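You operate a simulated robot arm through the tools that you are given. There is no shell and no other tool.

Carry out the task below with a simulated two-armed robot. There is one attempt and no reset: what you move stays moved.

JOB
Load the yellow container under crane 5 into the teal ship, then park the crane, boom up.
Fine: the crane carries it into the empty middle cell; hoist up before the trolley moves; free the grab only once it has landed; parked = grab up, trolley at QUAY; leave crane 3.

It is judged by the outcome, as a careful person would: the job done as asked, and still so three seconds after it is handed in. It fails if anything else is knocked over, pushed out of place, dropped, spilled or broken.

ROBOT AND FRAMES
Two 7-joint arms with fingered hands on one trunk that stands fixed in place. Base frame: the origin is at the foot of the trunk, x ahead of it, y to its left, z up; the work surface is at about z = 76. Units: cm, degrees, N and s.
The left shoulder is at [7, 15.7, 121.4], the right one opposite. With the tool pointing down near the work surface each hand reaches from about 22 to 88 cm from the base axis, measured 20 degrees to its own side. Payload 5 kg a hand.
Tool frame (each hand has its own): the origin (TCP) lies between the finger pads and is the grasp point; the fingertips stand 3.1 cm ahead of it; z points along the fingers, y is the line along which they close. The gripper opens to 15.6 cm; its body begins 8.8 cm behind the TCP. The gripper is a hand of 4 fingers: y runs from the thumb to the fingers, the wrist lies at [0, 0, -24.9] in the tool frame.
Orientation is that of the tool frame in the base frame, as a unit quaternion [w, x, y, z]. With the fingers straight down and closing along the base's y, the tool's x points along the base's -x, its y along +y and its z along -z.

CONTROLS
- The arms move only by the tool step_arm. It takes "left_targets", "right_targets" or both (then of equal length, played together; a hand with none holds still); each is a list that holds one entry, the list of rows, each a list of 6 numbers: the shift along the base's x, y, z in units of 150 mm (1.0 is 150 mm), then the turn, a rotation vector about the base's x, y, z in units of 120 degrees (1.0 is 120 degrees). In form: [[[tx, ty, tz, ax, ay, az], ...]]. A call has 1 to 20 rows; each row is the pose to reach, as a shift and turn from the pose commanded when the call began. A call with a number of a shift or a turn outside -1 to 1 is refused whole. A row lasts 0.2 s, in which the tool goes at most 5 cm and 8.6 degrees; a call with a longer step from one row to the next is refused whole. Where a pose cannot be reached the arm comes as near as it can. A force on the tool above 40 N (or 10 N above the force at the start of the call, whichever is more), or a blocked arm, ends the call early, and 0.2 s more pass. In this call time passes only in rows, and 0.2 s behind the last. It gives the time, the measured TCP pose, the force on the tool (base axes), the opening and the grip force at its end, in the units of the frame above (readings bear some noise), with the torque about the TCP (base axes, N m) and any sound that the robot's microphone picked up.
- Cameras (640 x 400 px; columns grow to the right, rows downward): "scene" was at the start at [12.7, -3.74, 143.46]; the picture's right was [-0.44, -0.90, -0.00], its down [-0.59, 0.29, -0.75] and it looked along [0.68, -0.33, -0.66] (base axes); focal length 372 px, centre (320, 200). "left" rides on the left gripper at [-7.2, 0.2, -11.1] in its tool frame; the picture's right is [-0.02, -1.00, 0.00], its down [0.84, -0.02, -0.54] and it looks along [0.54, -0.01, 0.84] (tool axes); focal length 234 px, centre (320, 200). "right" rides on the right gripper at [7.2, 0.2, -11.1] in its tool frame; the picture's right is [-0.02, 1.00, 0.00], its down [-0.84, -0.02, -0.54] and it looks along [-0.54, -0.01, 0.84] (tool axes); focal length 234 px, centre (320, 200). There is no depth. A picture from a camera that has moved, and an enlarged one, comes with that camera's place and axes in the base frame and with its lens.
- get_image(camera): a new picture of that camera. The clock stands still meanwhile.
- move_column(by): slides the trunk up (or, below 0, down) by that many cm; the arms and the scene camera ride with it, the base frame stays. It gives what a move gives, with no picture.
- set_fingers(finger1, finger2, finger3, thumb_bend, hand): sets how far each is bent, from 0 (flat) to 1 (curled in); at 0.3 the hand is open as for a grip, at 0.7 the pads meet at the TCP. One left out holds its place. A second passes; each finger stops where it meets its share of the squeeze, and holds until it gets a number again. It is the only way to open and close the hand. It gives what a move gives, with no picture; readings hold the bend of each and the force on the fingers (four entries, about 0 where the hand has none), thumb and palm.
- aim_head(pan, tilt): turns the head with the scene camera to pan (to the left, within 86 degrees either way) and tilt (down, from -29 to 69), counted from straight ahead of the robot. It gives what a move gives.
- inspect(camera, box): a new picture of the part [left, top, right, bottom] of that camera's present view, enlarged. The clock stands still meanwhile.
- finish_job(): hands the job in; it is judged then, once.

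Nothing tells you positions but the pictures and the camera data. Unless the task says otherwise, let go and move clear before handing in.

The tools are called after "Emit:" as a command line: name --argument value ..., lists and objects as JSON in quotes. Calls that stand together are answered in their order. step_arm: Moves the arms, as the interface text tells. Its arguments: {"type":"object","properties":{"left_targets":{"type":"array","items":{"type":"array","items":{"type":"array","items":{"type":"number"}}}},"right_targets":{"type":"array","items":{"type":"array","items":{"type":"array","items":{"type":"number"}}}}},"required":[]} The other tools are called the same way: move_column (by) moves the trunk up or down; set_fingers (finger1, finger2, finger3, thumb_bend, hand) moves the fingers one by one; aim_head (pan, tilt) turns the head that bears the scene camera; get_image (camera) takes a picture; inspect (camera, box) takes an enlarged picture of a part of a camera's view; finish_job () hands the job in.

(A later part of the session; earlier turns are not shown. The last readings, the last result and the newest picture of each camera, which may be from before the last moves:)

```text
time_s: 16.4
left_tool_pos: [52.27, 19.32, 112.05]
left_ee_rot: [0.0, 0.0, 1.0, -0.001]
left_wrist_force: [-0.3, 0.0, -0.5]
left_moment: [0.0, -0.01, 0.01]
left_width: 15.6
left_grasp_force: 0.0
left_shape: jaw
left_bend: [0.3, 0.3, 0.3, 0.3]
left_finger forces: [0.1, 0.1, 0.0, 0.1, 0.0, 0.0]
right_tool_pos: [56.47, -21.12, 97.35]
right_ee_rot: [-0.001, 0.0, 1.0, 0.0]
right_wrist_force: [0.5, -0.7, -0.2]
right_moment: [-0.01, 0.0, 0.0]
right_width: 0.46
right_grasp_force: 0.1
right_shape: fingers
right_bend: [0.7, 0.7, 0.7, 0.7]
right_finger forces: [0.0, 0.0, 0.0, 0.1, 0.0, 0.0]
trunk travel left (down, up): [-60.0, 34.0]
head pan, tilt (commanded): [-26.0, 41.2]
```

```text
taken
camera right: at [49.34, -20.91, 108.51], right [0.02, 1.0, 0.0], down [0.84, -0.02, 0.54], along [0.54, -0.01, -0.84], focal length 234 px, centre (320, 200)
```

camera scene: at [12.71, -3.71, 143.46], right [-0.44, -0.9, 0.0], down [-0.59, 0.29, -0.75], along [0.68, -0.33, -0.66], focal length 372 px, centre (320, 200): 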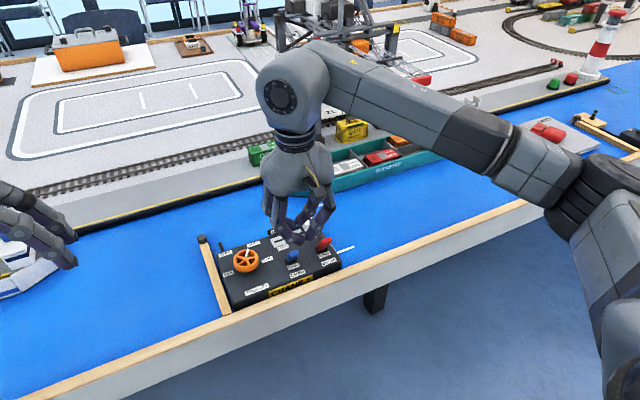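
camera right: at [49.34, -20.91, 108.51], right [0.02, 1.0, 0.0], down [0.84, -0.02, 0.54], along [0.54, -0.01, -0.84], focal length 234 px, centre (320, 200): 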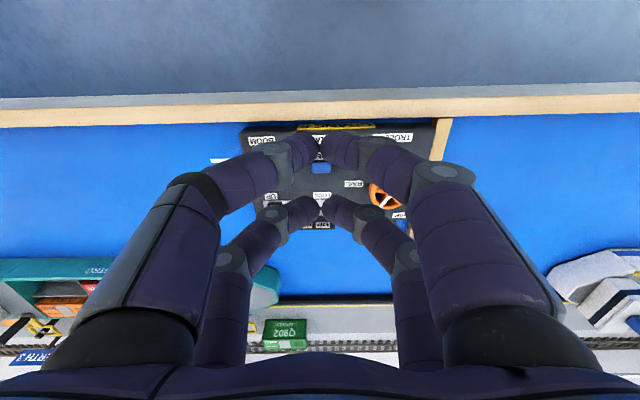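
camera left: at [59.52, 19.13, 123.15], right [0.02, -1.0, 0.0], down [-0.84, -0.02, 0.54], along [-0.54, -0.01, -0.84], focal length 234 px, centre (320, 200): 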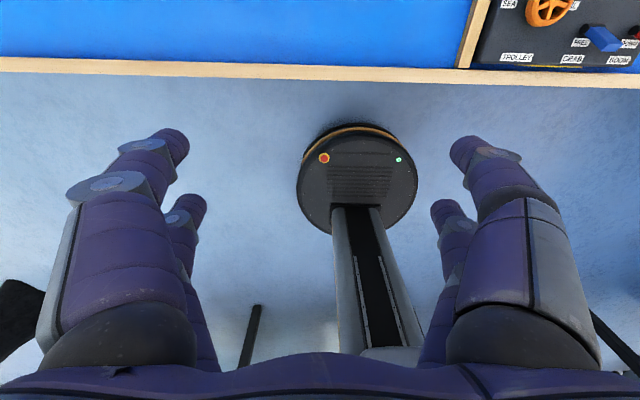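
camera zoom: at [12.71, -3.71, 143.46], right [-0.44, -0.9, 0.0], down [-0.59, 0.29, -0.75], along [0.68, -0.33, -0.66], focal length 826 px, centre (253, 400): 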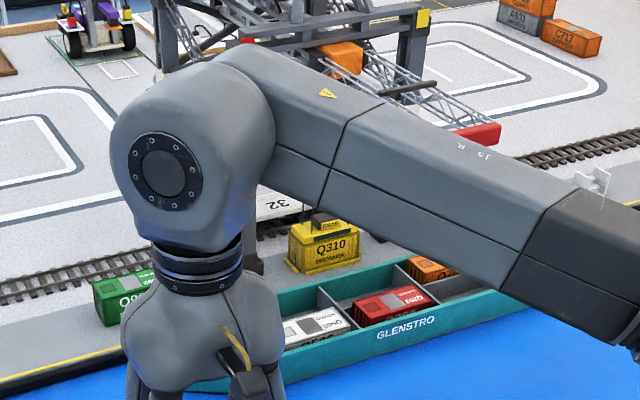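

The grab now seems to be resting on Q310. I'll zoom in on it and on the blue lever between the fingers.

Emit:
inspect --camera "scene" --box '[320, 100, 400, 150]'

Emit:
inspect --camera "right" --box '[230, 110, 450, 240]'

Emit:
inspect --camera "scene" --box '[200, 160, 360, 310]'

```text
8.00 times, centred on (360, 125) of scene
camera zoom: at [12.71, -3.71, 143.46], right [-0.44, -0.9, 0.0], down [-0.59, 0.29, -0.75], along [0.68, -0.33, -0.66], focal length 2974 px, centre (0, 800)
```

zoom: 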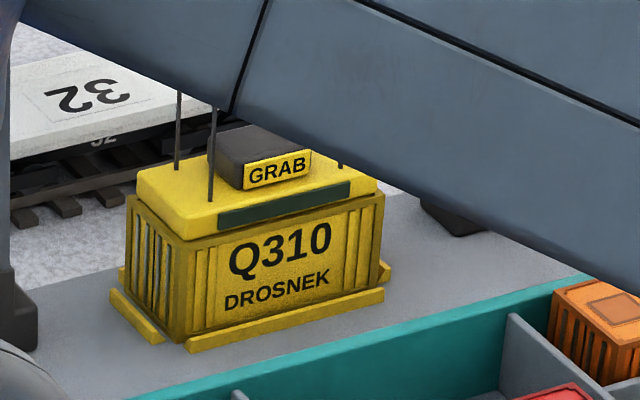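

```text
2.91 times, centred on (340, 175) of right
camera zoom: at [49.34, -20.91, 108.51], right [0.02, 1.0, 0.0], down [0.84, -0.02, 0.54], along [0.54, -0.01, -0.84], focal length 681 px, centre (262, 273)
```

zoom: 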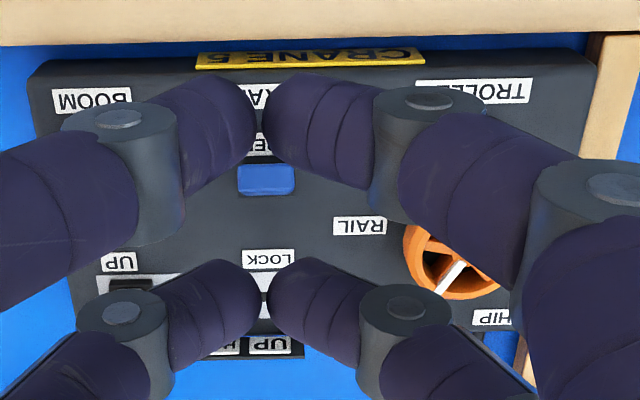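

```text
2.67 times, centred on (280, 235) of scene
camera zoom: at [12.71, -3.71, 143.46], right [-0.44, -0.9, 0.0], down [-0.59, 0.29, -0.75], along [0.68, -0.33, -0.66], focal length 991 px, centre (427, 107)
```

zoom: 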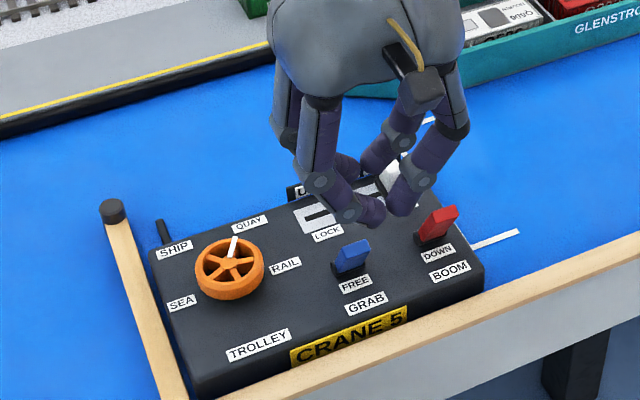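

The grab sits squarely on Q310. Next I'll lower the closed fingers on the robot side of the blue lever, without touching it yet.

Emit:
step_arm --right_targets '[[[-0.08, 0, -0.05, 0, 0, 0], [-0.09, 0, -0.25, 0, 0, 0], [-0.09, 0, -0.45, 0, 0, 0], [-0.09, 0, -0.65, 0, 0, 0], [-0.09, 0, -0.78, 0, 0, 0], [-0.09, 0, -0.81, 0, 0, 0]]]'

Emit:
inspect --camera "scene" --box '[200, 180, 360, 310]'

Emit:
inspect --camera "right" --box '[200, 90, 440, 240]'

```text
time_s: 17.8
left_tool_pos: [52.36, 19.21, 111.95]
left_ee_rot: [0.0, 0.001, 1.0, 0.0]
left_wrist_force: [-0.8, -0.1, 0.5]
left_moment: [-0.02, -0.01, 0.0]
left_width: 15.57
left_grasp_force: 0.0
left_shape: jaw
left_bend: [0.3, 0.3, 0.3, 0.3]
left_finger forces: [0.0, 0.0, 0.1, 0.0, 0.1, 0.0]
right_tool_pos: [55.2, -21.12, 85.27]
right_ee_rot: [0.001, -0.002, 1.0, 0.0]
right_wrist_force: [0.2, -0.6, 0.6]
right_moment: [-0.03, 0.0, 0.03]
right_width: 0.5
right_grasp_force: 0.0
right_shape: fingers
right_bend: [0.7, 0.7, 0.7, 0.7]
right_finger forces: [0.0, 0.0, 0.0, 0.0, 0.1, 0.0]
trunk travel left (down, up): [-60.0, 34.0]
head pan, tilt (commanded): [-26.0, 41.2]
```

```text
3.08 times, centred on (280, 245) of scene
camera zoom: at [12.68, -3.71, 143.46], right [-0.44, -0.9, 0.0], down [-0.59, 0.29, -0.75], along [0.68, -0.33, -0.66], focal length 1144 px, centre (443, 62)
```

zoom: 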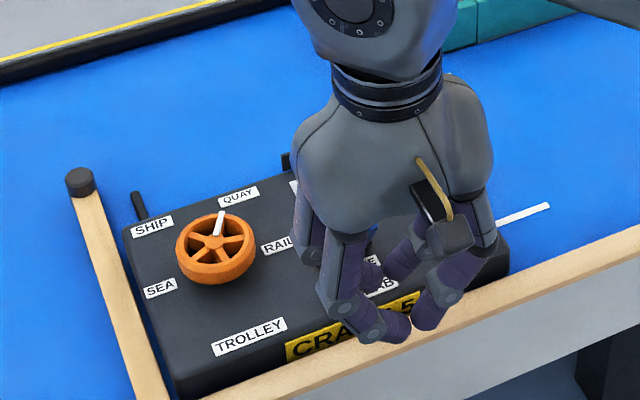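

```text
2.67 times, centred on (320, 165) of right
camera zoom: at [47.97, -20.96, 96.42], right [0.02, 1.0, 0.0], down [0.84, -0.02, 0.55], along [0.54, -0.01, -0.84], focal length 624 px, centre (320, 293)
```

zoom: 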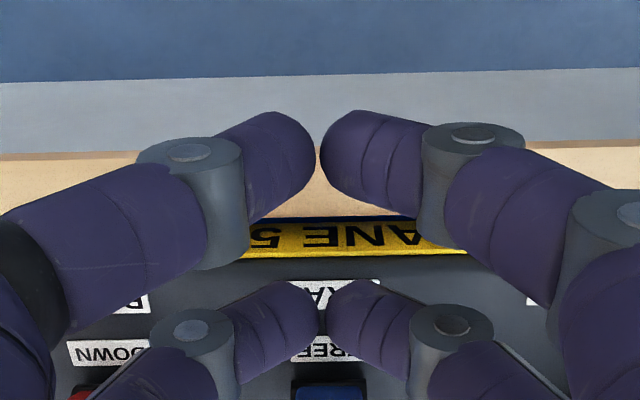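

The fingers are behind the lever, free of everything. I'll push forward (+x) to put GRAB into LOCK.

Emit:
step_arm --right_targets '[[[0.06, 0, 0, 0, 0, 0], [0.12, 0, 0, 0, 0, 0], [0.18, 0, 0, 0, 0, 0], [0.24, 0, 0, 0, 0, 0], [0.3, 0, 0, 0, 0, 0], [0.35, 0, 0, 0, 0, 0], [0.39, 0, 0, 0, 0, 0], [0.39, 0, 0, 0, 0, 0]]]'

Emit:
inspect --camera "right" --box '[200, 90, 440, 240]'

Emit:
inspect --camera "scene" --box '[200, 180, 360, 310]'

```text
time_s: 19.6
left_tool_pos: [51.96, 19.16, 112.25]
left_ee_rot: [0.002, 0.0, 1.0, 0.0]
left_wrist_force: [-0.5, 0.3, 0.8]
left_moment: [-0.01, 0.02, -0.05]
left_width: 15.58
left_grasp_force: 0.1
left_shape: jaw
left_bend: [0.3, 0.3, 0.3, 0.3]
left_finger forces: [0.0, 0.1, 0.0, 0.0, 0.1, 0.1]
right_tool_pos: [60.44, -21.05, 85.38]
right_ee_rot: [-0.001, 0.0, 1.0, 0.0]
right_wrist_force: [-30.3, 0.0, 5.6]
right_moment: [-0.01, 0.82, 0.02]
right_width: 0.48
right_grasp_force: 14.6
right_shape: fingers
right_bend: [0.7, 0.7, 0.7, 0.7]
right_finger forces: [0.0, 15.3, 13.7, 0.0, 0.0, 0.1]
trunk travel left (down, up): [-60.0, 34.0]
head pan, tilt (commanded): [-26.0, 41.2]
```

```text
2.67 times, centred on (320, 165) of right
camera zoom: at [53.35, -20.91, 96.54], right [0.02, 1.0, 0.0], down [0.84, -0.02, 0.54], along [0.54, -0.01, -0.84], focal length 624 px, centre (320, 293)
```

zoom: 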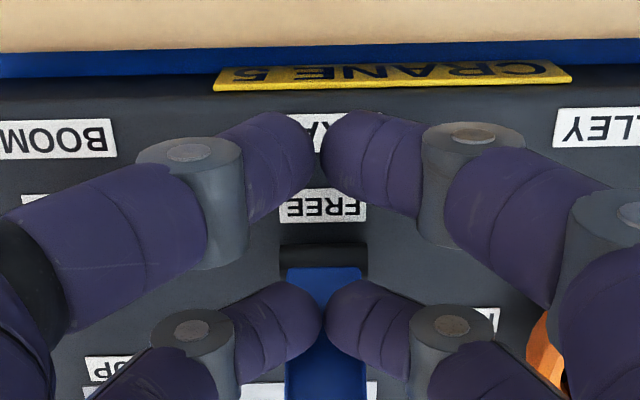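

```text
3.08 times, centred on (280, 245) of scene
camera zoom: at [12.21, -3.69, 143.51], right [-0.44, -0.9, 0.0], down [-0.59, 0.29, -0.75], along [0.68, -0.33, -0.66], focal length 1144 px, centre (443, 62)
```

zoom: 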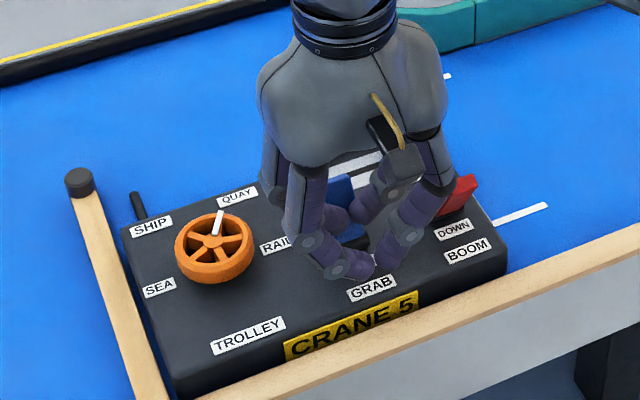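

The blue lever now leans forward against its stop, in LOCK. I'll back off, lift, and check both the lever and the box.

Emit:
step_arm --right_targets '[[[-0.08, 0, 0, 0, 0, 0], [-0.14, 0, 0.05, 0, 0, 0], [-0.14, 0, 0.25, 0, 0, 0], [-0.14, 0, 0.5, 0, 0, 0], [-0.14, 0, 0.75, 0, 0, 0], [-0.14, 0, 0.8, 0, 0, 0]]]'

Emit:
inspect --camera "scene" --box '[200, 180, 360, 310]'

Emit:
inspect --camera "right" --box '[200, 90, 440, 240]'

Emit:
inspect --camera "scene" --box '[320, 90, 416, 150]'

```text
time_s: 21.0
left_tool_pos: [52.36, 19.18, 112.07]
left_ee_rot: [0.001, 0.0, 1.0, 0.0]
left_wrist_force: [0.5, 0.4, -0.2]
left_moment: [-0.02, 0.02, 0.03]
left_width: 15.58
left_grasp_force: 0.0
left_shape: jaw
left_bend: [0.3, 0.3, 0.3, 0.3]
left_finger forces: [0.0, 0.1, 0.0, 0.0, 0.0, 0.0]
right_tool_pos: [59.08, -21.1, 97.21]
right_ee_rot: [0.0, -0.001, 1.0, -0.001]
right_wrist_force: [-0.1, 0.0, 1.0]
right_moment: [0.02, 0.01, 0.04]
right_width: 0.46
right_grasp_force: 0.1
right_shape: fingers
right_bend: [0.7, 0.7, 0.7, 0.7]
right_finger forces: [0.1, 0.0, 0.0, 0.1, 0.1, 0.0]
trunk travel left (down, up): [-60.0, 34.0]
head pan, tilt (commanded): [-26.0, 41.2]
```

```text
3.08 times, centred on (280, 245) of scene
camera zoom: at [12.74, -3.73, 143.45], right [-0.44, -0.9, 0.0], down [-0.59, 0.29, -0.75], along [0.68, -0.33, -0.66], focal length 1144 px, centre (443, 62)
```

zoom: 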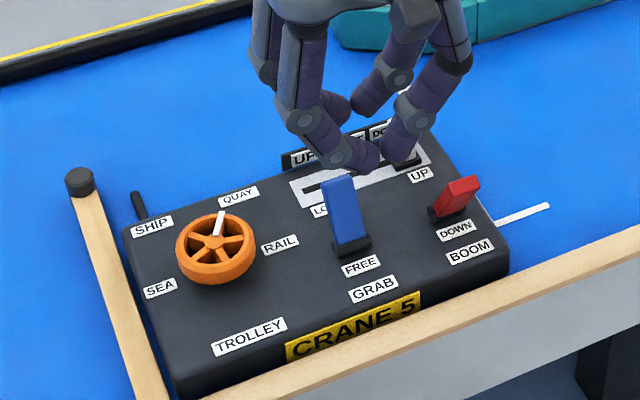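

```text
2.67 times, centred on (320, 165) of right
camera zoom: at [51.81, -20.93, 108.36], right [0.02, 1.0, 0.0], down [0.84, -0.02, 0.54], along [0.54, -0.01, -0.84], focal length 624 px, centre (320, 293)
```

zoom: 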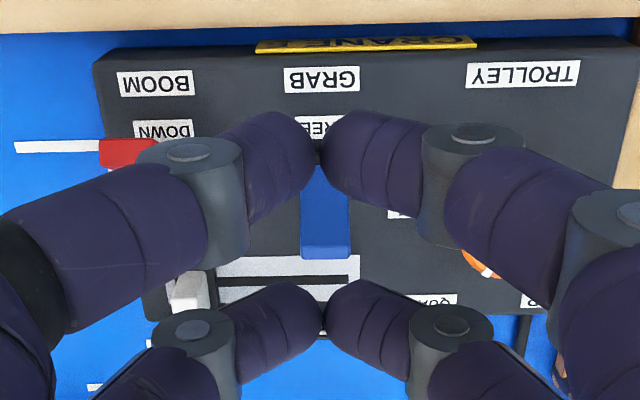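

```text
6.67 times, centred on (368, 120) of scene
camera zoom: at [12.74, -3.73, 143.45], right [-0.44, -0.9, 0.0], down [-0.59, 0.29, -0.75], along [0.68, -0.33, -0.66], focal length 2478 px, centre (0, 733)
```

zoom: 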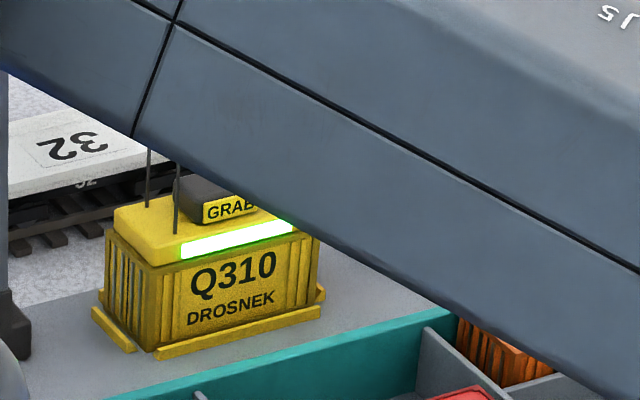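

The grab's lamp is lit, the blue lever is at LOCK and the box hasn't moved. Next I'll go back to the hoist knob, now at y≈-28, with the fingers parted to straddle it.

Emit:
set_fingers --hand "right" --finger1 0.58 --finger2 0.58 --finger3 0.58 --thumb_bend 0.58

Emit:
step_arm --right_targets '[[[0.18, -0.1, 0.02, 0, 0, 0], [0.4, -0.23, 0.02, 0, 0, 0], [0.6, -0.36, 0.0, 0, 0, 0], [0.75, -0.45, -0.15, 0, 0, 0], [0.82, -0.485, -0.35, 0, 0, 0], [0.825, -0.487, -0.55, 0, 0, 0], [0.825, -0.487, -0.62, 0, 0, 0]]]'

Emit:
inspect --camera "right" --box '[160, 0, 480, 200]'

```text
time_s: 22.0
left_tool_pos: [52.37, 19.15, 111.98]
left_ee_rot: [0.0, 0.0, 1.0, 0.0]
left_wrist_force: [0.3, -0.3, 0.8]
left_moment: [0.01, -0.01, 0.03]
left_width: 15.59
left_grasp_force: 0.1
left_shape: jaw
left_bend: [0.3, 0.3, 0.3, 0.3]
left_finger forces: [0.1, 0.0, 0.1, 0.0, 0.0, 0.1]
right_tool_pos: [58.89, -20.97, 97.16]
right_ee_rot: [0.0, 0.0, 1.0, 0.001]
right_wrist_force: [-0.4, -0.2, 0.4]
right_moment: [0.01, 0.03, 0.0]
right_width: 5.27
right_grasp_force: 0.1
right_shape: fingers
right_bend: [0.57, 0.57, 0.57, 0.57]
right_finger forces: [0.1, 0.0, 0.0, 0.0, 0.0, 0.1]
trunk travel left (down, up): [-60.0, 34.0]
head pan, tilt (commanded): [-26.0, 41.2]
```

```text
time_s: 23.6
left_tool_pos: [52.35, 19.09, 112.09]
left_ee_rot: [0.0, 0.001, 1.0, 0.0]
left_wrist_force: [-0.1, -0.3, -0.1]
left_moment: [0.05, -0.01, 0.02]
left_width: 15.59
left_grasp_force: 0.1
left_shape: jaw
left_bend: [0.3, 0.3, 0.3, 0.3]
left_finger forces: [0.0, 0.0, 0.0, 0.0, 0.0, 0.1]
right_tool_pos: [71.21, -28.33, 87.79]
right_ee_rot: [0.0, 0.0, 1.0, 0.0]
right_wrist_force: [0.1, -0.6, 0.2]
right_moment: [0.01, -0.02, -0.02]
right_width: 5.27
right_grasp_force: 0.0
right_shape: fingers
right_bend: [0.57, 0.57, 0.57, 0.57]
right_finger forces: [0.0, 0.1, 0.0, 0.0, 0.0, 0.0]
trunk travel left (down, up): [-60.0, 34.0]
head pan, tilt (commanded): [-26.0, 41.2]
```

```text
2.00 times, centred on (320, 100) of right
camera zoom: at [64.12, -28.18, 98.96], right [0.02, 1.0, 0.0], down [0.84, -0.02, 0.54], along [0.54, -0.01, -0.84], focal length 468 px, centre (320, 400)
```

zoom: 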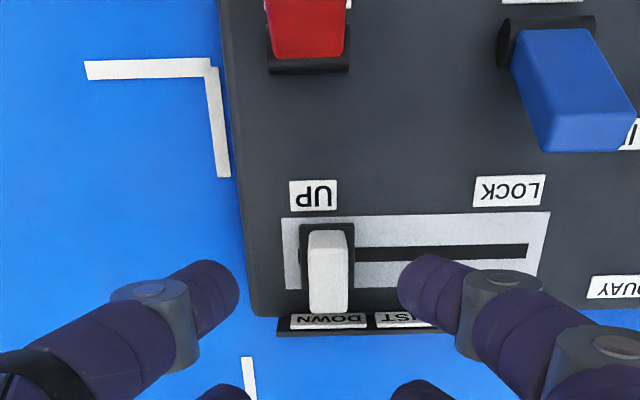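

The knob is centred between the fingers. I'll lower to knob height and push towards +y so the hoist goes UP with the locked container.

Emit:
step_arm --right_targets '[[[0.01, 0, -0.08, 0, 0, 0], [0.015, 0, -0.16, 0, 0, 0], [0.015, 0, -0.21, 0, 0, 0], [0.015, 0.06, -0.21, 0, 0, 0], [0.015, 0.12, -0.21, 0, 0, 0], [0.015, 0.18, -0.21, 0, 0, 0], [0.015, 0.24, -0.21, 0, 0, 0], [0.015, 0.3, -0.21, 0, 0, 0], [0.015, 0.36, -0.21, 0, 0, 0], [0.015, 0.42, -0.21, 0, 0, 0], [0.015, 0.48, -0.21, 0, 0, 0], [0.015, 0.54, -0.21, 0, 0, 0], [0.015, 0.6, -0.21, 0, 0, 0], [0.015, 0.63, -0.21, 0, 0, 0], [0.015, 0.645, -0.21, 0, 0, 0]]]'

Emit:
inspect --camera "right" --box '[160, 0, 480, 200]'

Emit:
get_image --camera "scene"

```text
time_s: 26.8
left_tool_pos: [52.34, 19.2, 112.0]
left_ee_rot: [0.0, 0.0, 1.0, 0.0]
left_wrist_force: [0.5, -0.3, -1.0]
left_moment: [0.01, 0.0, -0.01]
left_width: 15.57
left_grasp_force: 0.0
left_shape: jaw
left_bend: [0.3, 0.3, 0.3, 0.3]
left_finger forces: [0.1, 0.1, 0.1, 0.0, 0.0, 0.0]
right_tool_pos: [71.41, -18.66, 84.85]
right_ee_rot: [0.0, 0.0, 1.0, -0.001]
right_wrist_force: [-0.1, -3.6, 1.9]
right_moment: [-0.12, 0.01, 0.09]
right_width: 5.54
right_grasp_force: 1.2
right_shape: fingers
right_bend: [0.57, 0.57, 0.57, 0.56]
right_finger forces: [0.0, 0.0, 0.0, 0.0, 2.7, 0.1]
trunk travel left (down, up): [-60.0, 34.0]
head pan, tilt (commanded): [-26.0, 41.2]
```

```text
2.00 times, centred on (320, 100) of right
camera zoom: at [64.24, -18.62, 95.94], right [0.02, 1.0, 0.0], down [0.84, -0.02, 0.54], along [0.54, -0.01, -0.84], focal length 468 px, centre (320, 400)
```

zoom: 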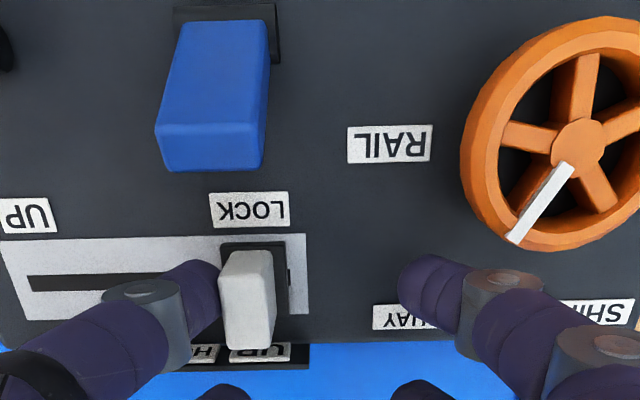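

```text
taken
camera scene: at [12.7, -3.74, 143.46], right [-0.44, -0.9, 0.0], down [-0.59, 0.29, -0.75], along [0.68, -0.33, -0.66], focal length 372 px, centre (320, 200)
```

scene: 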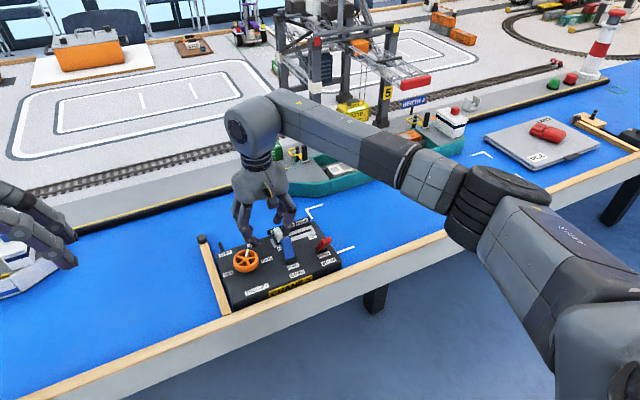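

The knob is at its UP stop and the scene shows the container rising. I'll back off the knob, lift the hand clear and check the container's height.

Emit:
step_arm --right_targets '[[[0, -0.06, 0, 0, 0, 0], [0, -0.08, 0.15, 0, 0, 0], [0, -0.08, 0.4, 0, 0, 0], [0, -0.08, 0.7, 0, 0, 0], [0, -0.08, 0.85, 0, 0, 0]]]'

Emit:
inspect --camera "scene" --box '[300, 20, 460, 140]'

Emit:
inspect --camera "right" --box '[160, 0, 480, 200]'

```text
time_s: 28.0
left_tool_pos: [52.34, 19.27, 111.96]
left_ee_rot: [0.0, 0.0, 1.0, -0.001]
left_wrist_force: [0.6, 0.1, 0.4]
left_moment: [0.02, 0.01, -0.01]
left_width: 15.61
left_grasp_force: 0.0
left_shape: jaw
left_bend: [0.3, 0.3, 0.3, 0.3]
left_finger forces: [0.0, 0.1, 0.1, 0.0, 0.1, 0.0]
right_tool_pos: [71.38, -19.77, 97.54]
right_ee_rot: [0.0, 0.0, 1.0, 0.0]
right_wrist_force: [-0.9, -0.1, -0.4]
right_moment: [-0.01, -0.01, 0.01]
right_width: 5.3
right_grasp_force: 0.1
right_shape: fingers
right_bend: [0.57, 0.57, 0.57, 0.57]
right_finger forces: [0.0, 0.1, 0.0, 0.1, 0.0, 0.1]
trunk travel left (down, up): [-60.0, 34.0]
head pan, tilt (commanded): [-26.0, 41.2]
```

```text
3.33 times, centred on (380, 80) of scene
camera zoom: at [12.69, -3.69, 143.46], right [-0.44, -0.9, 0.0], down [-0.59, 0.29, -0.75], along [0.68, -0.33, -0.66], focal length 1239 px, centre (120, 600)
```

zoom: 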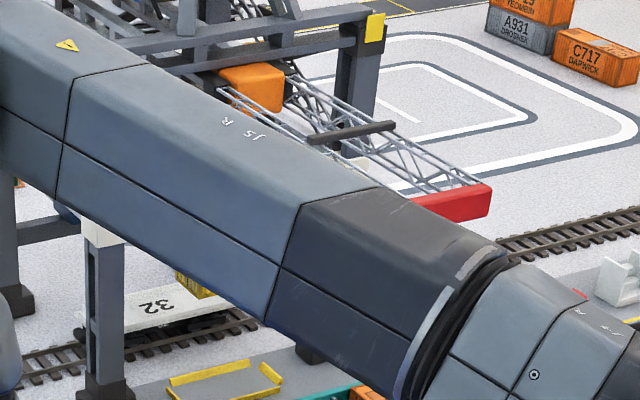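

```text
2.00 times, centred on (320, 100) of right
camera zoom: at [64.36, -19.7, 108.7], right [0.02, 1.0, 0.0], down [0.84, -0.02, 0.54], along [0.54, -0.01, -0.84], focal length 468 px, centre (320, 400)
```

zoom: 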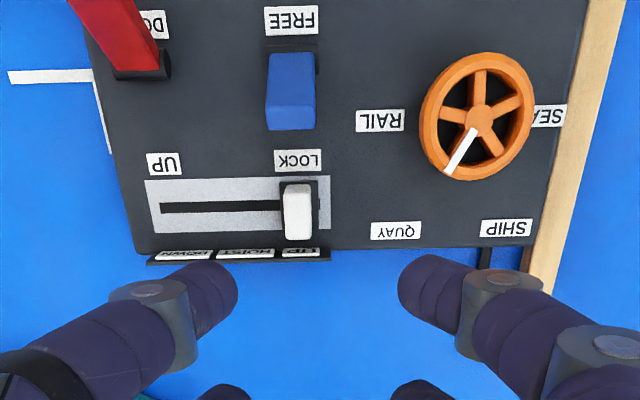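

The container is off its quay frame and hanging from the grab with the hoist fully up. I'll bring the right hand over the trolley wheel (hub at about (65.45, -12.0)), turned -30° so it can turn +60° from QUAY to SHIP.

Emit:
step_arm --right_targets '[[[-0.06, 0.08, 0.0, 0, 0, -0.04], [-0.15, 0.2, 0.0, 0, 0, -0.09], [-0.24, 0.32, 0.0, 0, 0, -0.14], [-0.33, 0.43, 0.0, 0, 0, -0.19], [-0.385, 0.505, 0.0, 0, 0, -0.235], [-0.395, 0.518, 0.0, 0, 0, -0.25], [-0.395, 0.518, 0.0, 0, 0, -0.25]]]'

Emit:
get_image --camera "right"

Emit:
get_image --camera "scene"

```text
time_s: 29.6
left_tool_pos: [52.34, 19.28, 112.11]
left_ee_rot: [0.0, 0.0, 1.0, 0.0]
left_wrist_force: [-0.6, -0.4, -0.2]
left_moment: [-0.01, -0.01, -0.01]
left_width: 15.57
left_grasp_force: 0.1
left_shape: jaw
left_bend: [0.3, 0.3, 0.3, 0.3]
left_finger forces: [0.0, 0.0, 0.0, 0.0, 0.1, 0.0]
right_tool_pos: [65.51, -12.07, 97.63]
right_ee_rot: [0.0, 0.259, 0.966, 0.0]
right_wrist_force: [0.1, -0.1, -0.3]
right_moment: [-0.01, -0.03, 0.0]
right_width: 5.33
right_grasp_force: 0.1
right_shape: fingers
right_bend: [0.57, 0.57, 0.57, 0.57]
right_finger forces: [0.0, 0.1, 0.0, 0.0, 0.1, 0.0]
trunk travel left (down, up): [-60.0, 34.0]
head pan, tilt (commanded): [-26.0, 41.2]
```

```text
taken
camera right: at [59.41, -8.33, 108.73], right [0.52, 0.85, 0.0], down [0.72, -0.44, 0.54], along [0.46, -0.28, -0.84], focal length 234 px, centre (320, 200)
```

right: 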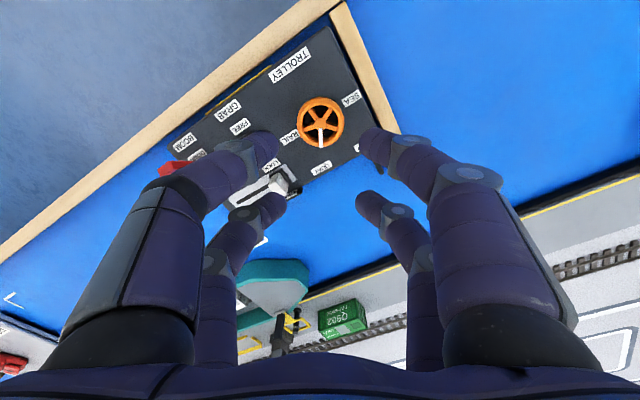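

```text
taken
camera scene: at [12.7, -3.7, 143.46], right [-0.44, -0.9, 0.0], down [-0.59, 0.29, -0.75], along [0.68, -0.33, -0.66], focal length 372 px, centre (320, 200)
```

scene: 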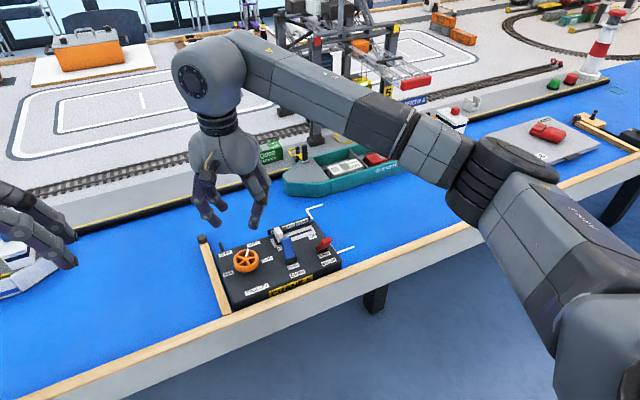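

The hand is over the wheel, turned -30°. I'll lower to just above the rim and check the centring.

Emit:
step_arm --right_targets '[[[0, 0, -0.15, 0, 0, 0], [0, 0, -0.35, 0, 0, 0], [0, 0, -0.55, 0, 0, 0], [0, 0, -0.68, 0, 0, 0], [0, 0, -0.73, 0, 0, 0], [0, 0, -0.73, 0, 0, 0]]]'

Emit:
inspect --camera "right" --box '[160, 0, 480, 240]'

Emit:
inspect --camera "scene" --box '[180, 160, 360, 310]'

Emit:
inspect --camera "left" --box '[440, 0, 640, 120]'

```text
time_s: 31.0
left_tool_pos: [52.4, 19.19, 111.98]
left_ee_rot: [0.0, 0.0, 1.0, 0.0]
left_wrist_force: [1.1, -0.5, 0.2]
left_moment: [0.01, -0.01, -0.02]
left_width: 15.58
left_grasp_force: 0.0
left_shape: jaw
left_bend: [0.3, 0.3, 0.3, 0.3]
left_finger forces: [0.0, 0.0, 0.0, 0.0, 0.0, 0.1]
right_tool_pos: [65.51, -12.15, 86.55]
right_ee_rot: [0.0, 0.258, 0.966, 0.001]
right_wrist_force: [-1.0, 0.3, -0.1]
right_moment: [-0.01, 0.01, 0.01]
right_width: 5.32
right_grasp_force: 0.0
right_shape: fingers
right_bend: [0.57, 0.57, 0.57, 0.57]
right_finger forces: [0.0, 0.0, 0.1, 0.1, 0.0, 0.1]
trunk travel left (down, up): [-60.0, 34.0]
head pan, tilt (commanded): [-26.0, 41.2]
```

```text
1.67 times, centred on (320, 120) of right
camera zoom: at [59.38, -8.39, 97.76], right [0.52, 0.85, 0.0], down [0.72, -0.44, 0.54], along [0.47, -0.28, -0.84], focal length 390 px, centre (320, 333)
```

zoom: 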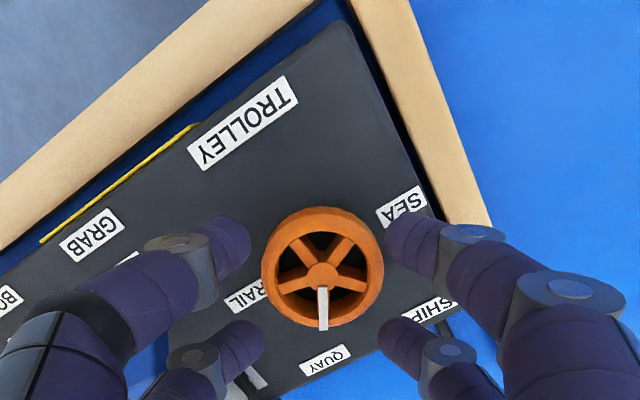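

```text
2.67 times, centred on (270, 235) of scene
camera zoom: at [12.71, -3.71, 143.46], right [-0.44, -0.9, 0.0], down [-0.59, 0.29, -0.75], along [0.68, -0.33, -0.66], focal length 991 px, centre (453, 107)
```

zoom: 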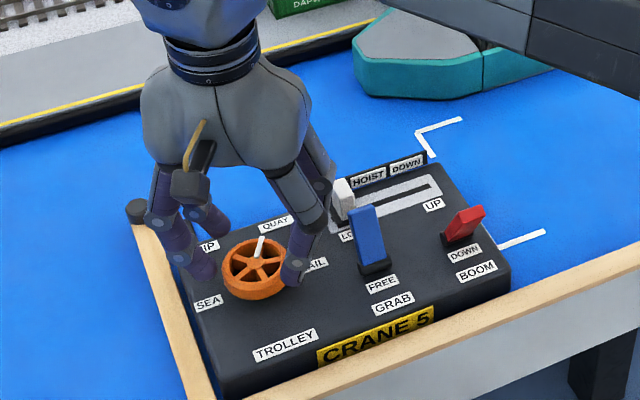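

```text
3.20 times, centred on (540, 60) of left
camera zoom: at [59.56, 19.25, 123.11], right [0.02, -1.0, 0.0], down [-0.84, -0.02, 0.54], along [-0.54, -0.01, -0.84], focal length 749 px, centre (-384, 648)
```

zoom: 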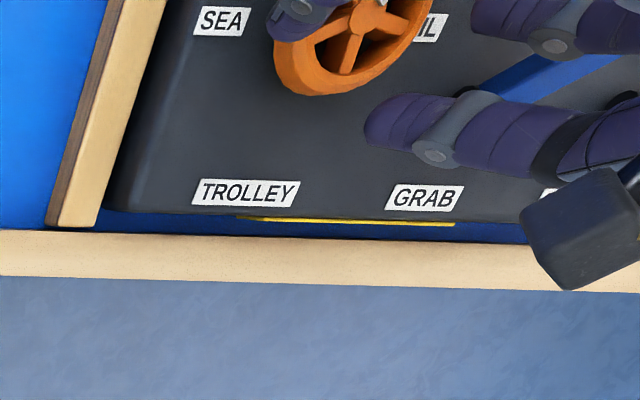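

The wheel is centred between the four fingers, and the nearest finger clears the blue lever by about 1 cm. I'll lower the last bit, keeping the tips above the box top, and then close on the rim.

Emit:
step_arm --right_targets '[[[0, 0.008, -0.07, 0, 0, 0], [0, 0.01, -0.14, 0, 0, 0], [0, 0.01, -0.19, 0, 0, 0], [0, 0.01, -0.19, 0, 0, 0]]]'

Emit:
inspect --camera "right" --box '[160, 0, 480, 240]'

Emit:
inspect --camera "scene" --box '[180, 180, 340, 310]'

```text
time_s: 32.0
left_tool_pos: [52.37, 19.11, 112.05]
left_ee_rot: [0.0, -0.001, 1.0, 0.0]
left_wrist_force: [0.1, 0.1, -0.6]
left_moment: [0.02, 0.03, 0.02]
left_width: 15.56
left_grasp_force: 0.0
left_shape: jaw
left_bend: [0.3, 0.3, 0.3, 0.3]
left_finger forces: [0.0, 0.0, 0.1, 0.0, 0.0, 0.0]
right_tool_pos: [65.5, -11.95, 83.87]
right_ee_rot: [0.0, 0.259, 0.966, 0.0]
right_wrist_force: [0.3, -0.4, 0.2]
right_moment: [0.0, -0.01, 0.02]
right_width: 5.32
right_grasp_force: 0.1
right_shape: fingers
right_bend: [0.57, 0.57, 0.57, 0.57]
right_finger forces: [0.0, 0.0, 0.0, 0.1, 0.0, 0.0]
trunk travel left (down, up): [-60.0, 34.0]
head pan, tilt (commanded): [-26.0, 41.2]
```

```text
1.67 times, centred on (320, 120) of right
camera zoom: at [59.41, -8.21, 94.91], right [0.52, 0.85, 0.0], down [0.72, -0.44, 0.54], along [0.47, -0.28, -0.84], focal length 390 px, centre (320, 333)
```

zoom: 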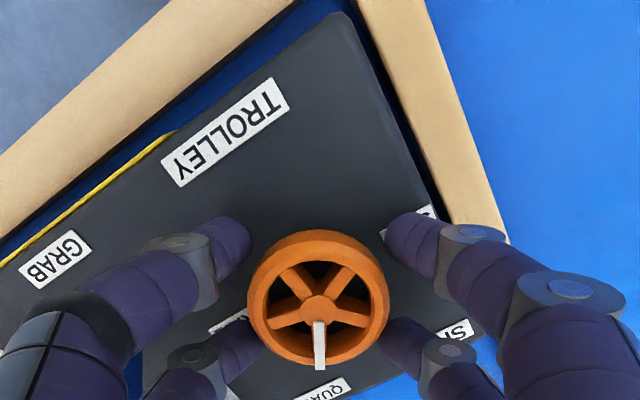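

```text
3.08 times, centred on (260, 245) of scene
camera zoom: at [12.7, -3.7, 143.46], right [-0.44, -0.9, 0.0], down [-0.59, 0.29, -0.75], along [0.68, -0.33, -0.66], focal length 1144 px, centre (505, 62)
```

zoom: 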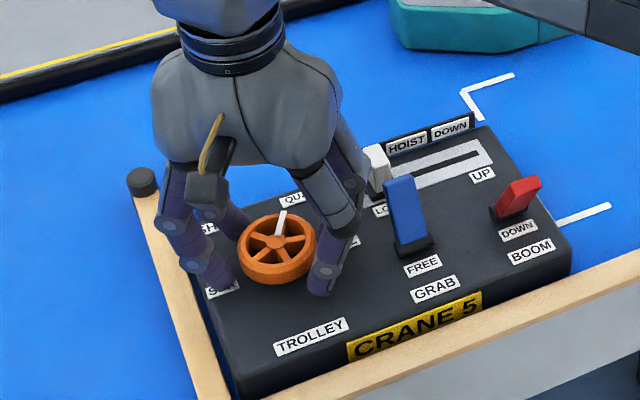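

The fingers surround the rim and the wheel is centred. Now I'll close on it.

Emit:
set_fingers --hand "right" --finger1 0.7 --finger2 0.7 --finger3 0.7 --thumb_bend 0.7

Emit:
inspect --camera "right" --box '[160, 0, 480, 240]'

```text
time_s: 33.0
left_tool_pos: [52.34, 19.11, 111.94]
left_ee_rot: [0.0, 0.0, 1.0, 0.0]
left_wrist_force: [-0.5, 0.5, -1.1]
left_moment: [0.01, 0.02, -0.02]
left_width: 15.59
left_grasp_force: 0.1
left_shape: jaw
left_bend: [0.3, 0.3, 0.3, 0.3]
left_finger forces: [0.0, 0.0, 0.0, 0.0, 0.1, 0.0]
right_tool_pos: [65.53, -11.94, 83.78]
right_ee_rot: [0.0, 0.259, 0.966, 0.0]
right_wrist_force: [-3.5, -1.7, -3.1]
right_moment: [-0.04, 0.04, 0.01]
right_width: 3.56
right_grasp_force: 17.3
right_shape: fingers
right_bend: [0.61, 0.62, 0.61, 0.65]
right_finger forces: [7.8, 7.9, 6.8, 0.1, 11.7, 0.0]
trunk travel left (down, up): [-60.0, 34.0]
head pan, tilt (commanded): [-26.0, 41.2]
```

```text
1.67 times, centred on (320, 120) of right
camera zoom: at [59.4, -8.27, 94.88], right [0.52, 0.85, 0.0], down [0.72, -0.44, 0.54], along [0.46, -0.28, -0.84], focal length 390 px, centre (320, 333)
```

zoom: 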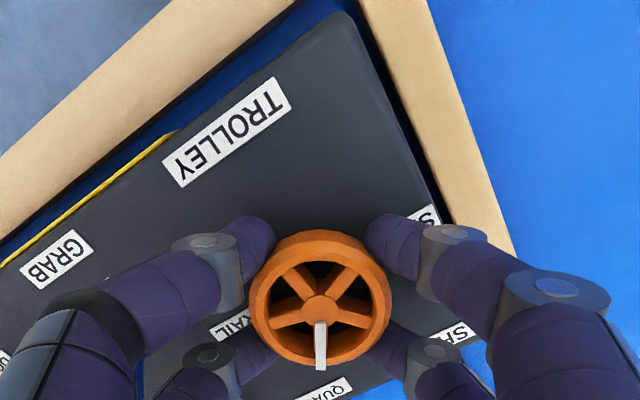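

All four fingers grip the rim. I'll turn +30° first and check that the wheel follows.

Emit:
step_arm --right_targets '[[[0, 0, 0, 0, 0, 0.04], [0, 0, 0, 0, 0, 0.09], [0, 0, 0, 0, 0, 0.14], [0, 0, 0, 0, 0, 0.19], [0, 0, 0, 0, 0, 0.24], [0, 0, 0, 0, 0, 0.25]]]'

Emit:
inspect --camera "right" --box '[160, 0, 480, 240]'

Emit:
get_image --camera "scene"

```text
time_s: 34.4
left_tool_pos: [52.28, 19.13, 112.0]
left_ee_rot: [-0.001, 0.0, 1.0, 0.001]
left_wrist_force: [0.4, 0.4, -0.1]
left_moment: [-0.01, 0.01, 0.0]
left_width: 15.55
left_grasp_force: 0.0
left_shape: jaw
left_bend: [0.3, 0.3, 0.3, 0.3]
left_finger forces: [0.0, 0.0, 0.0, 0.0, 0.0, 0.0]
right_tool_pos: [65.42, -11.96, 83.78]
right_ee_rot: [0.0, 0.0, 1.0, 0.0]
right_wrist_force: [-3.9, -4.2, -3.3]
right_moment: [-0.05, 0.11, -0.01]
right_width: 3.55
right_grasp_force: 18.1
right_shape: fingers
right_bend: [0.61, 0.62, 0.61, 0.65]
right_finger forces: [8.4, 7.5, 6.4, 0.0, 11.9, 0.0]
trunk travel left (down, up): [-60.0, 34.0]
head pan, tilt (commanded): [-26.0, 41.2]
```

```text
1.67 times, centred on (320, 120) of right
camera zoom: at [58.35, -11.87, 94.87], right [0.02, 1.0, 0.0], down [0.84, -0.02, 0.54], along [0.54, -0.01, -0.84], focal length 390 px, centre (320, 333)
```

zoom: 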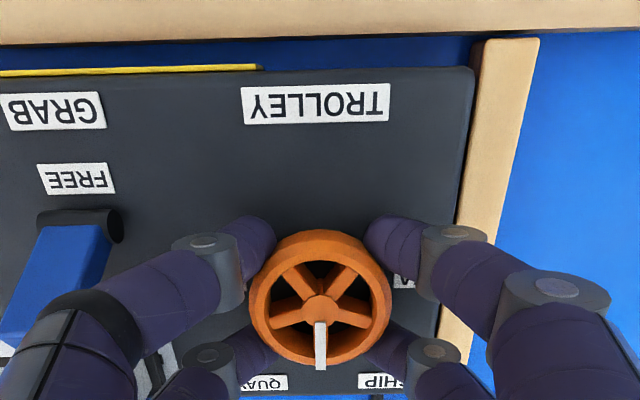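

```text
taken
camera scene: at [12.7, -3.77, 143.46], right [-0.44, -0.9, 0.0], down [-0.59, 0.29, -0.75], along [0.68, -0.33, -0.66], focal length 372 px, centre (320, 200)
```

scene: 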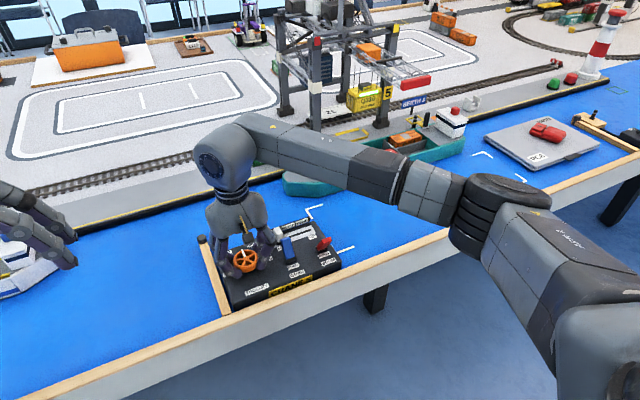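

The wheel follows exactly; the pointer is now midway between QUAY and SHIP. I'll turn the other 30°.

Emit:
step_arm --right_targets '[[[0, 0, 0, 0, 0, 0.04], [0, 0, 0, 0, 0, 0.09], [0, 0, 0, 0, 0, 0.14], [0, 0, 0, 0, 0, 0.19], [0, 0, 0, 0, 0, 0.235], [0, 0, 0, 0, 0, 0.25], [0, 0, 0, 0, 0, 0.25]]]'

Emit:
inspect --camera "right" --box '[160, 0, 480, 240]'

Emit:
get_image --camera "scene"

Emit:
inspect --camera "scene" --box '[300, 20, 480, 170]'

```text
time_s: 36.0
left_tool_pos: [52.41, 19.24, 112.0]
left_ee_rot: [0.0, 0.0, 1.0, 0.0]
left_wrist_force: [0.5, -0.1, -0.1]
left_moment: [0.03, -0.01, -0.01]
left_width: 15.61
left_grasp_force: 0.1
left_shape: jaw
left_bend: [0.3, 0.3, 0.3, 0.3]
left_finger forces: [0.0, 0.0, 0.0, 0.0, 0.1, 0.1]
right_tool_pos: [65.52, -12.0, 83.69]
right_ee_rot: [0.0, -0.26, 0.966, 0.0]
right_wrist_force: [-3.5, -2.4, -4.5]
right_moment: [0.01, 0.09, 0.01]
right_width: 3.53
right_grasp_force: 17.8
right_shape: fingers
right_bend: [0.61, 0.61, 0.62, 0.65]
right_finger forces: [9.5, 8.7, 6.0, 0.1, 11.1, 0.1]
trunk travel left (down, up): [-60.0, 34.0]
head pan, tilt (commanded): [-26.0, 41.2]
```

```text
1.67 times, centred on (320, 120) of right
camera zoom: at [59.26, -15.52, 94.88], right [-0.48, 0.88, 0.0], down [0.74, 0.4, 0.54], along [0.48, 0.26, -0.84], focal length 390 px, centre (320, 333)
```

zoom: 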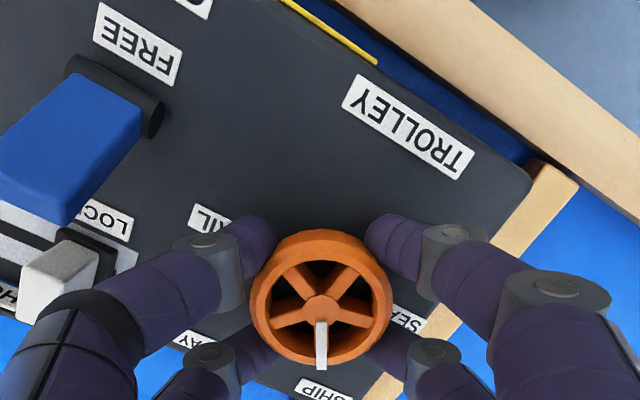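

```text
taken
camera scene: at [12.72, -3.75, 143.46], right [-0.44, -0.9, 0.0], down [-0.59, 0.29, -0.75], along [0.68, -0.33, -0.66], focal length 372 px, centre (320, 200)
```

scene: 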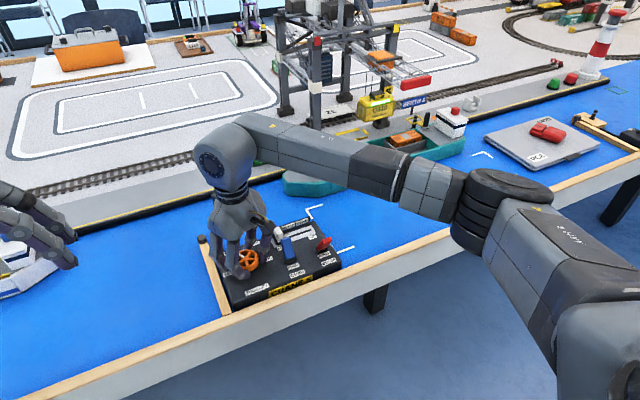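

```text
2.67 times, centred on (390, 95) of scene
camera zoom: at [12.72, -3.75, 143.46], right [-0.44, -0.9, 0.0], down [-0.59, 0.29, -0.75], along [0.68, -0.33, -0.66], focal length 991 px, centre (133, 480)
```

zoom: 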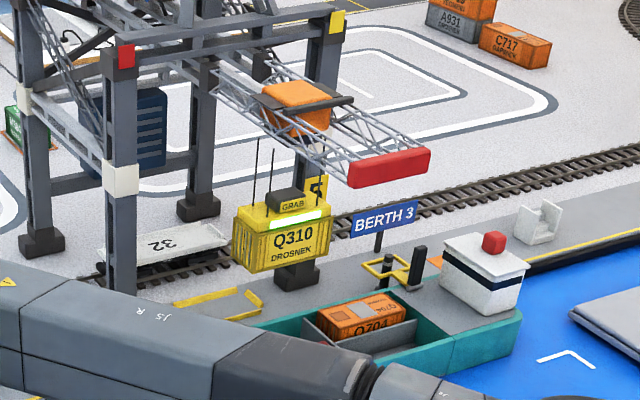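

The wheel pointer is at SHIP and the trolley is travelling over the ship. I'll release the rim, lift straight up, and check where the container stopped.

Emit:
set_fingers --hand "right" --finger1 0.57 --finger2 0.57 --finger3 0.57 --thumb_bend 0.57

Emit:
step_arm --right_targets '[[[0, 0, 0.08, 0, 0, 0], [0, 0, 0.22, 0, 0, 0], [0, 0, 0.4, 0, 0, 0], [0, 0, 0.6, 0, 0, 0], [0, 0, 0.8, 0, 0, 0], [0, 0, 0.92, 0, 0, 0]]]'

Emit:
get_image --camera "scene"

Emit:
inspect --camera "right" --box '[160, 0, 480, 240]'

Emit:
inspect --camera "scene" --box '[300, 20, 480, 170]'

```text
time_s: 37.0
left_tool_pos: [52.25, 19.25, 112.03]
left_ee_rot: [0.0, 0.0, 1.0, 0.0]
left_wrist_force: [-0.7, 0.3, 0.4]
left_moment: [0.02, 0.01, 0.02]
left_width: 15.6
left_grasp_force: 0.0
left_shape: jaw
left_bend: [0.3, 0.3, 0.3, 0.3]
left_finger forces: [0.0, 0.0, 0.0, 0.1, 0.0, 0.0]
right_tool_pos: [65.49, -12.08, 83.75]
right_ee_rot: [0.0, -0.259, 0.966, 0.0]
right_wrist_force: [1.0, 0.2, 0.2]
right_moment: [-0.02, -0.01, 0.01]
right_width: 5.65
right_grasp_force: 0.0
right_shape: fingers
right_bend: [0.56, 0.56, 0.56, 0.56]
right_finger forces: [0.1, 0.0, 0.1, 0.1, 0.0, 0.0]
trunk travel left (down, up): [-60.0, 34.0]
head pan, tilt (commanded): [-26.0, 41.2]
```

```text
time_s: 38.4
left_tool_pos: [52.37, 19.23, 111.96]
left_ee_rot: [0.0, 0.0, 1.0, 0.001]
left_wrist_force: [-0.3, -0.7, -0.9]
left_moment: [-0.01, -0.01, -0.02]
left_width: 15.61
left_grasp_force: 0.0
left_shape: jaw
left_bend: [0.3, 0.3, 0.3, 0.3]
left_finger forces: [0.1, 0.1, 0.0, 0.0, 0.0, 0.0]
right_tool_pos: [65.49, -11.94, 97.63]
right_ee_rot: [0.0, -0.259, 0.966, 0.0]
right_wrist_force: [0.2, 0.0, 0.2]
right_moment: [0.0, 0.05, 0.01]
right_width: 5.63
right_grasp_force: 0.0
right_shape: fingers
right_bend: [0.56, 0.56, 0.56, 0.56]
right_finger forces: [0.0, 0.0, 0.0, 0.1, 0.0, 0.0]
trunk travel left (down, up): [-60.0, 34.0]
head pan, tilt (commanded): [-26.0, 41.2]
```

```text
taken
camera scene: at [12.69, -3.7, 143.46], right [-0.44, -0.9, 0.0], down [-0.59, 0.29, -0.75], along [0.68, -0.33, -0.66], focal length 372 px, centre (320, 200)
```

scene: 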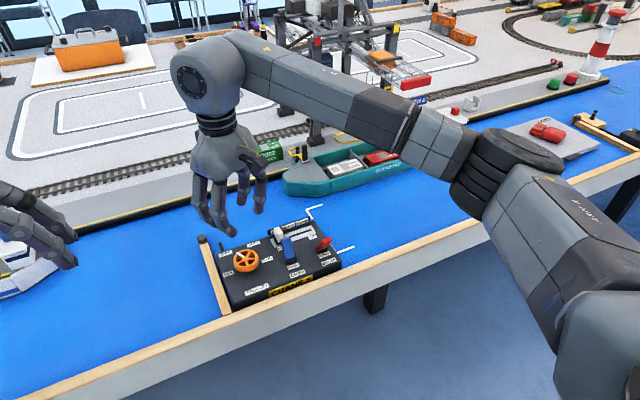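

```text
1.67 times, centred on (320, 120) of right
camera zoom: at [59.21, -15.4, 108.7], right [-0.48, 0.88, 0.0], down [0.74, 0.4, 0.54], along [0.48, 0.26, -0.84], focal length 390 px, centre (320, 333)
```

zoom: 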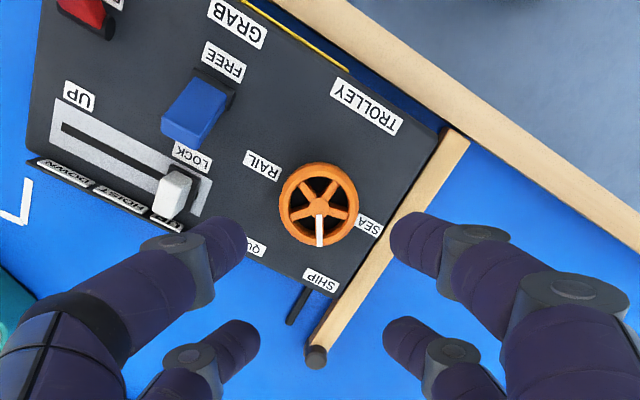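

```text
2.67 times, centred on (390, 95) of scene
camera zoom: at [12.69, -3.7, 143.46], right [-0.44, -0.9, 0.0], down [-0.59, 0.29, -0.75], along [0.68, -0.33, -0.66], focal length 991 px, centre (133, 480)
```

zoom: 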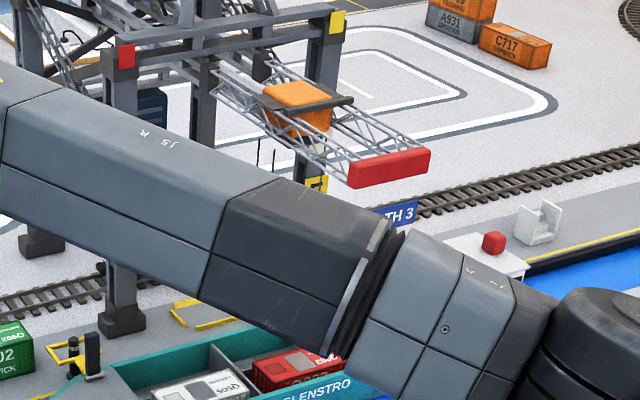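

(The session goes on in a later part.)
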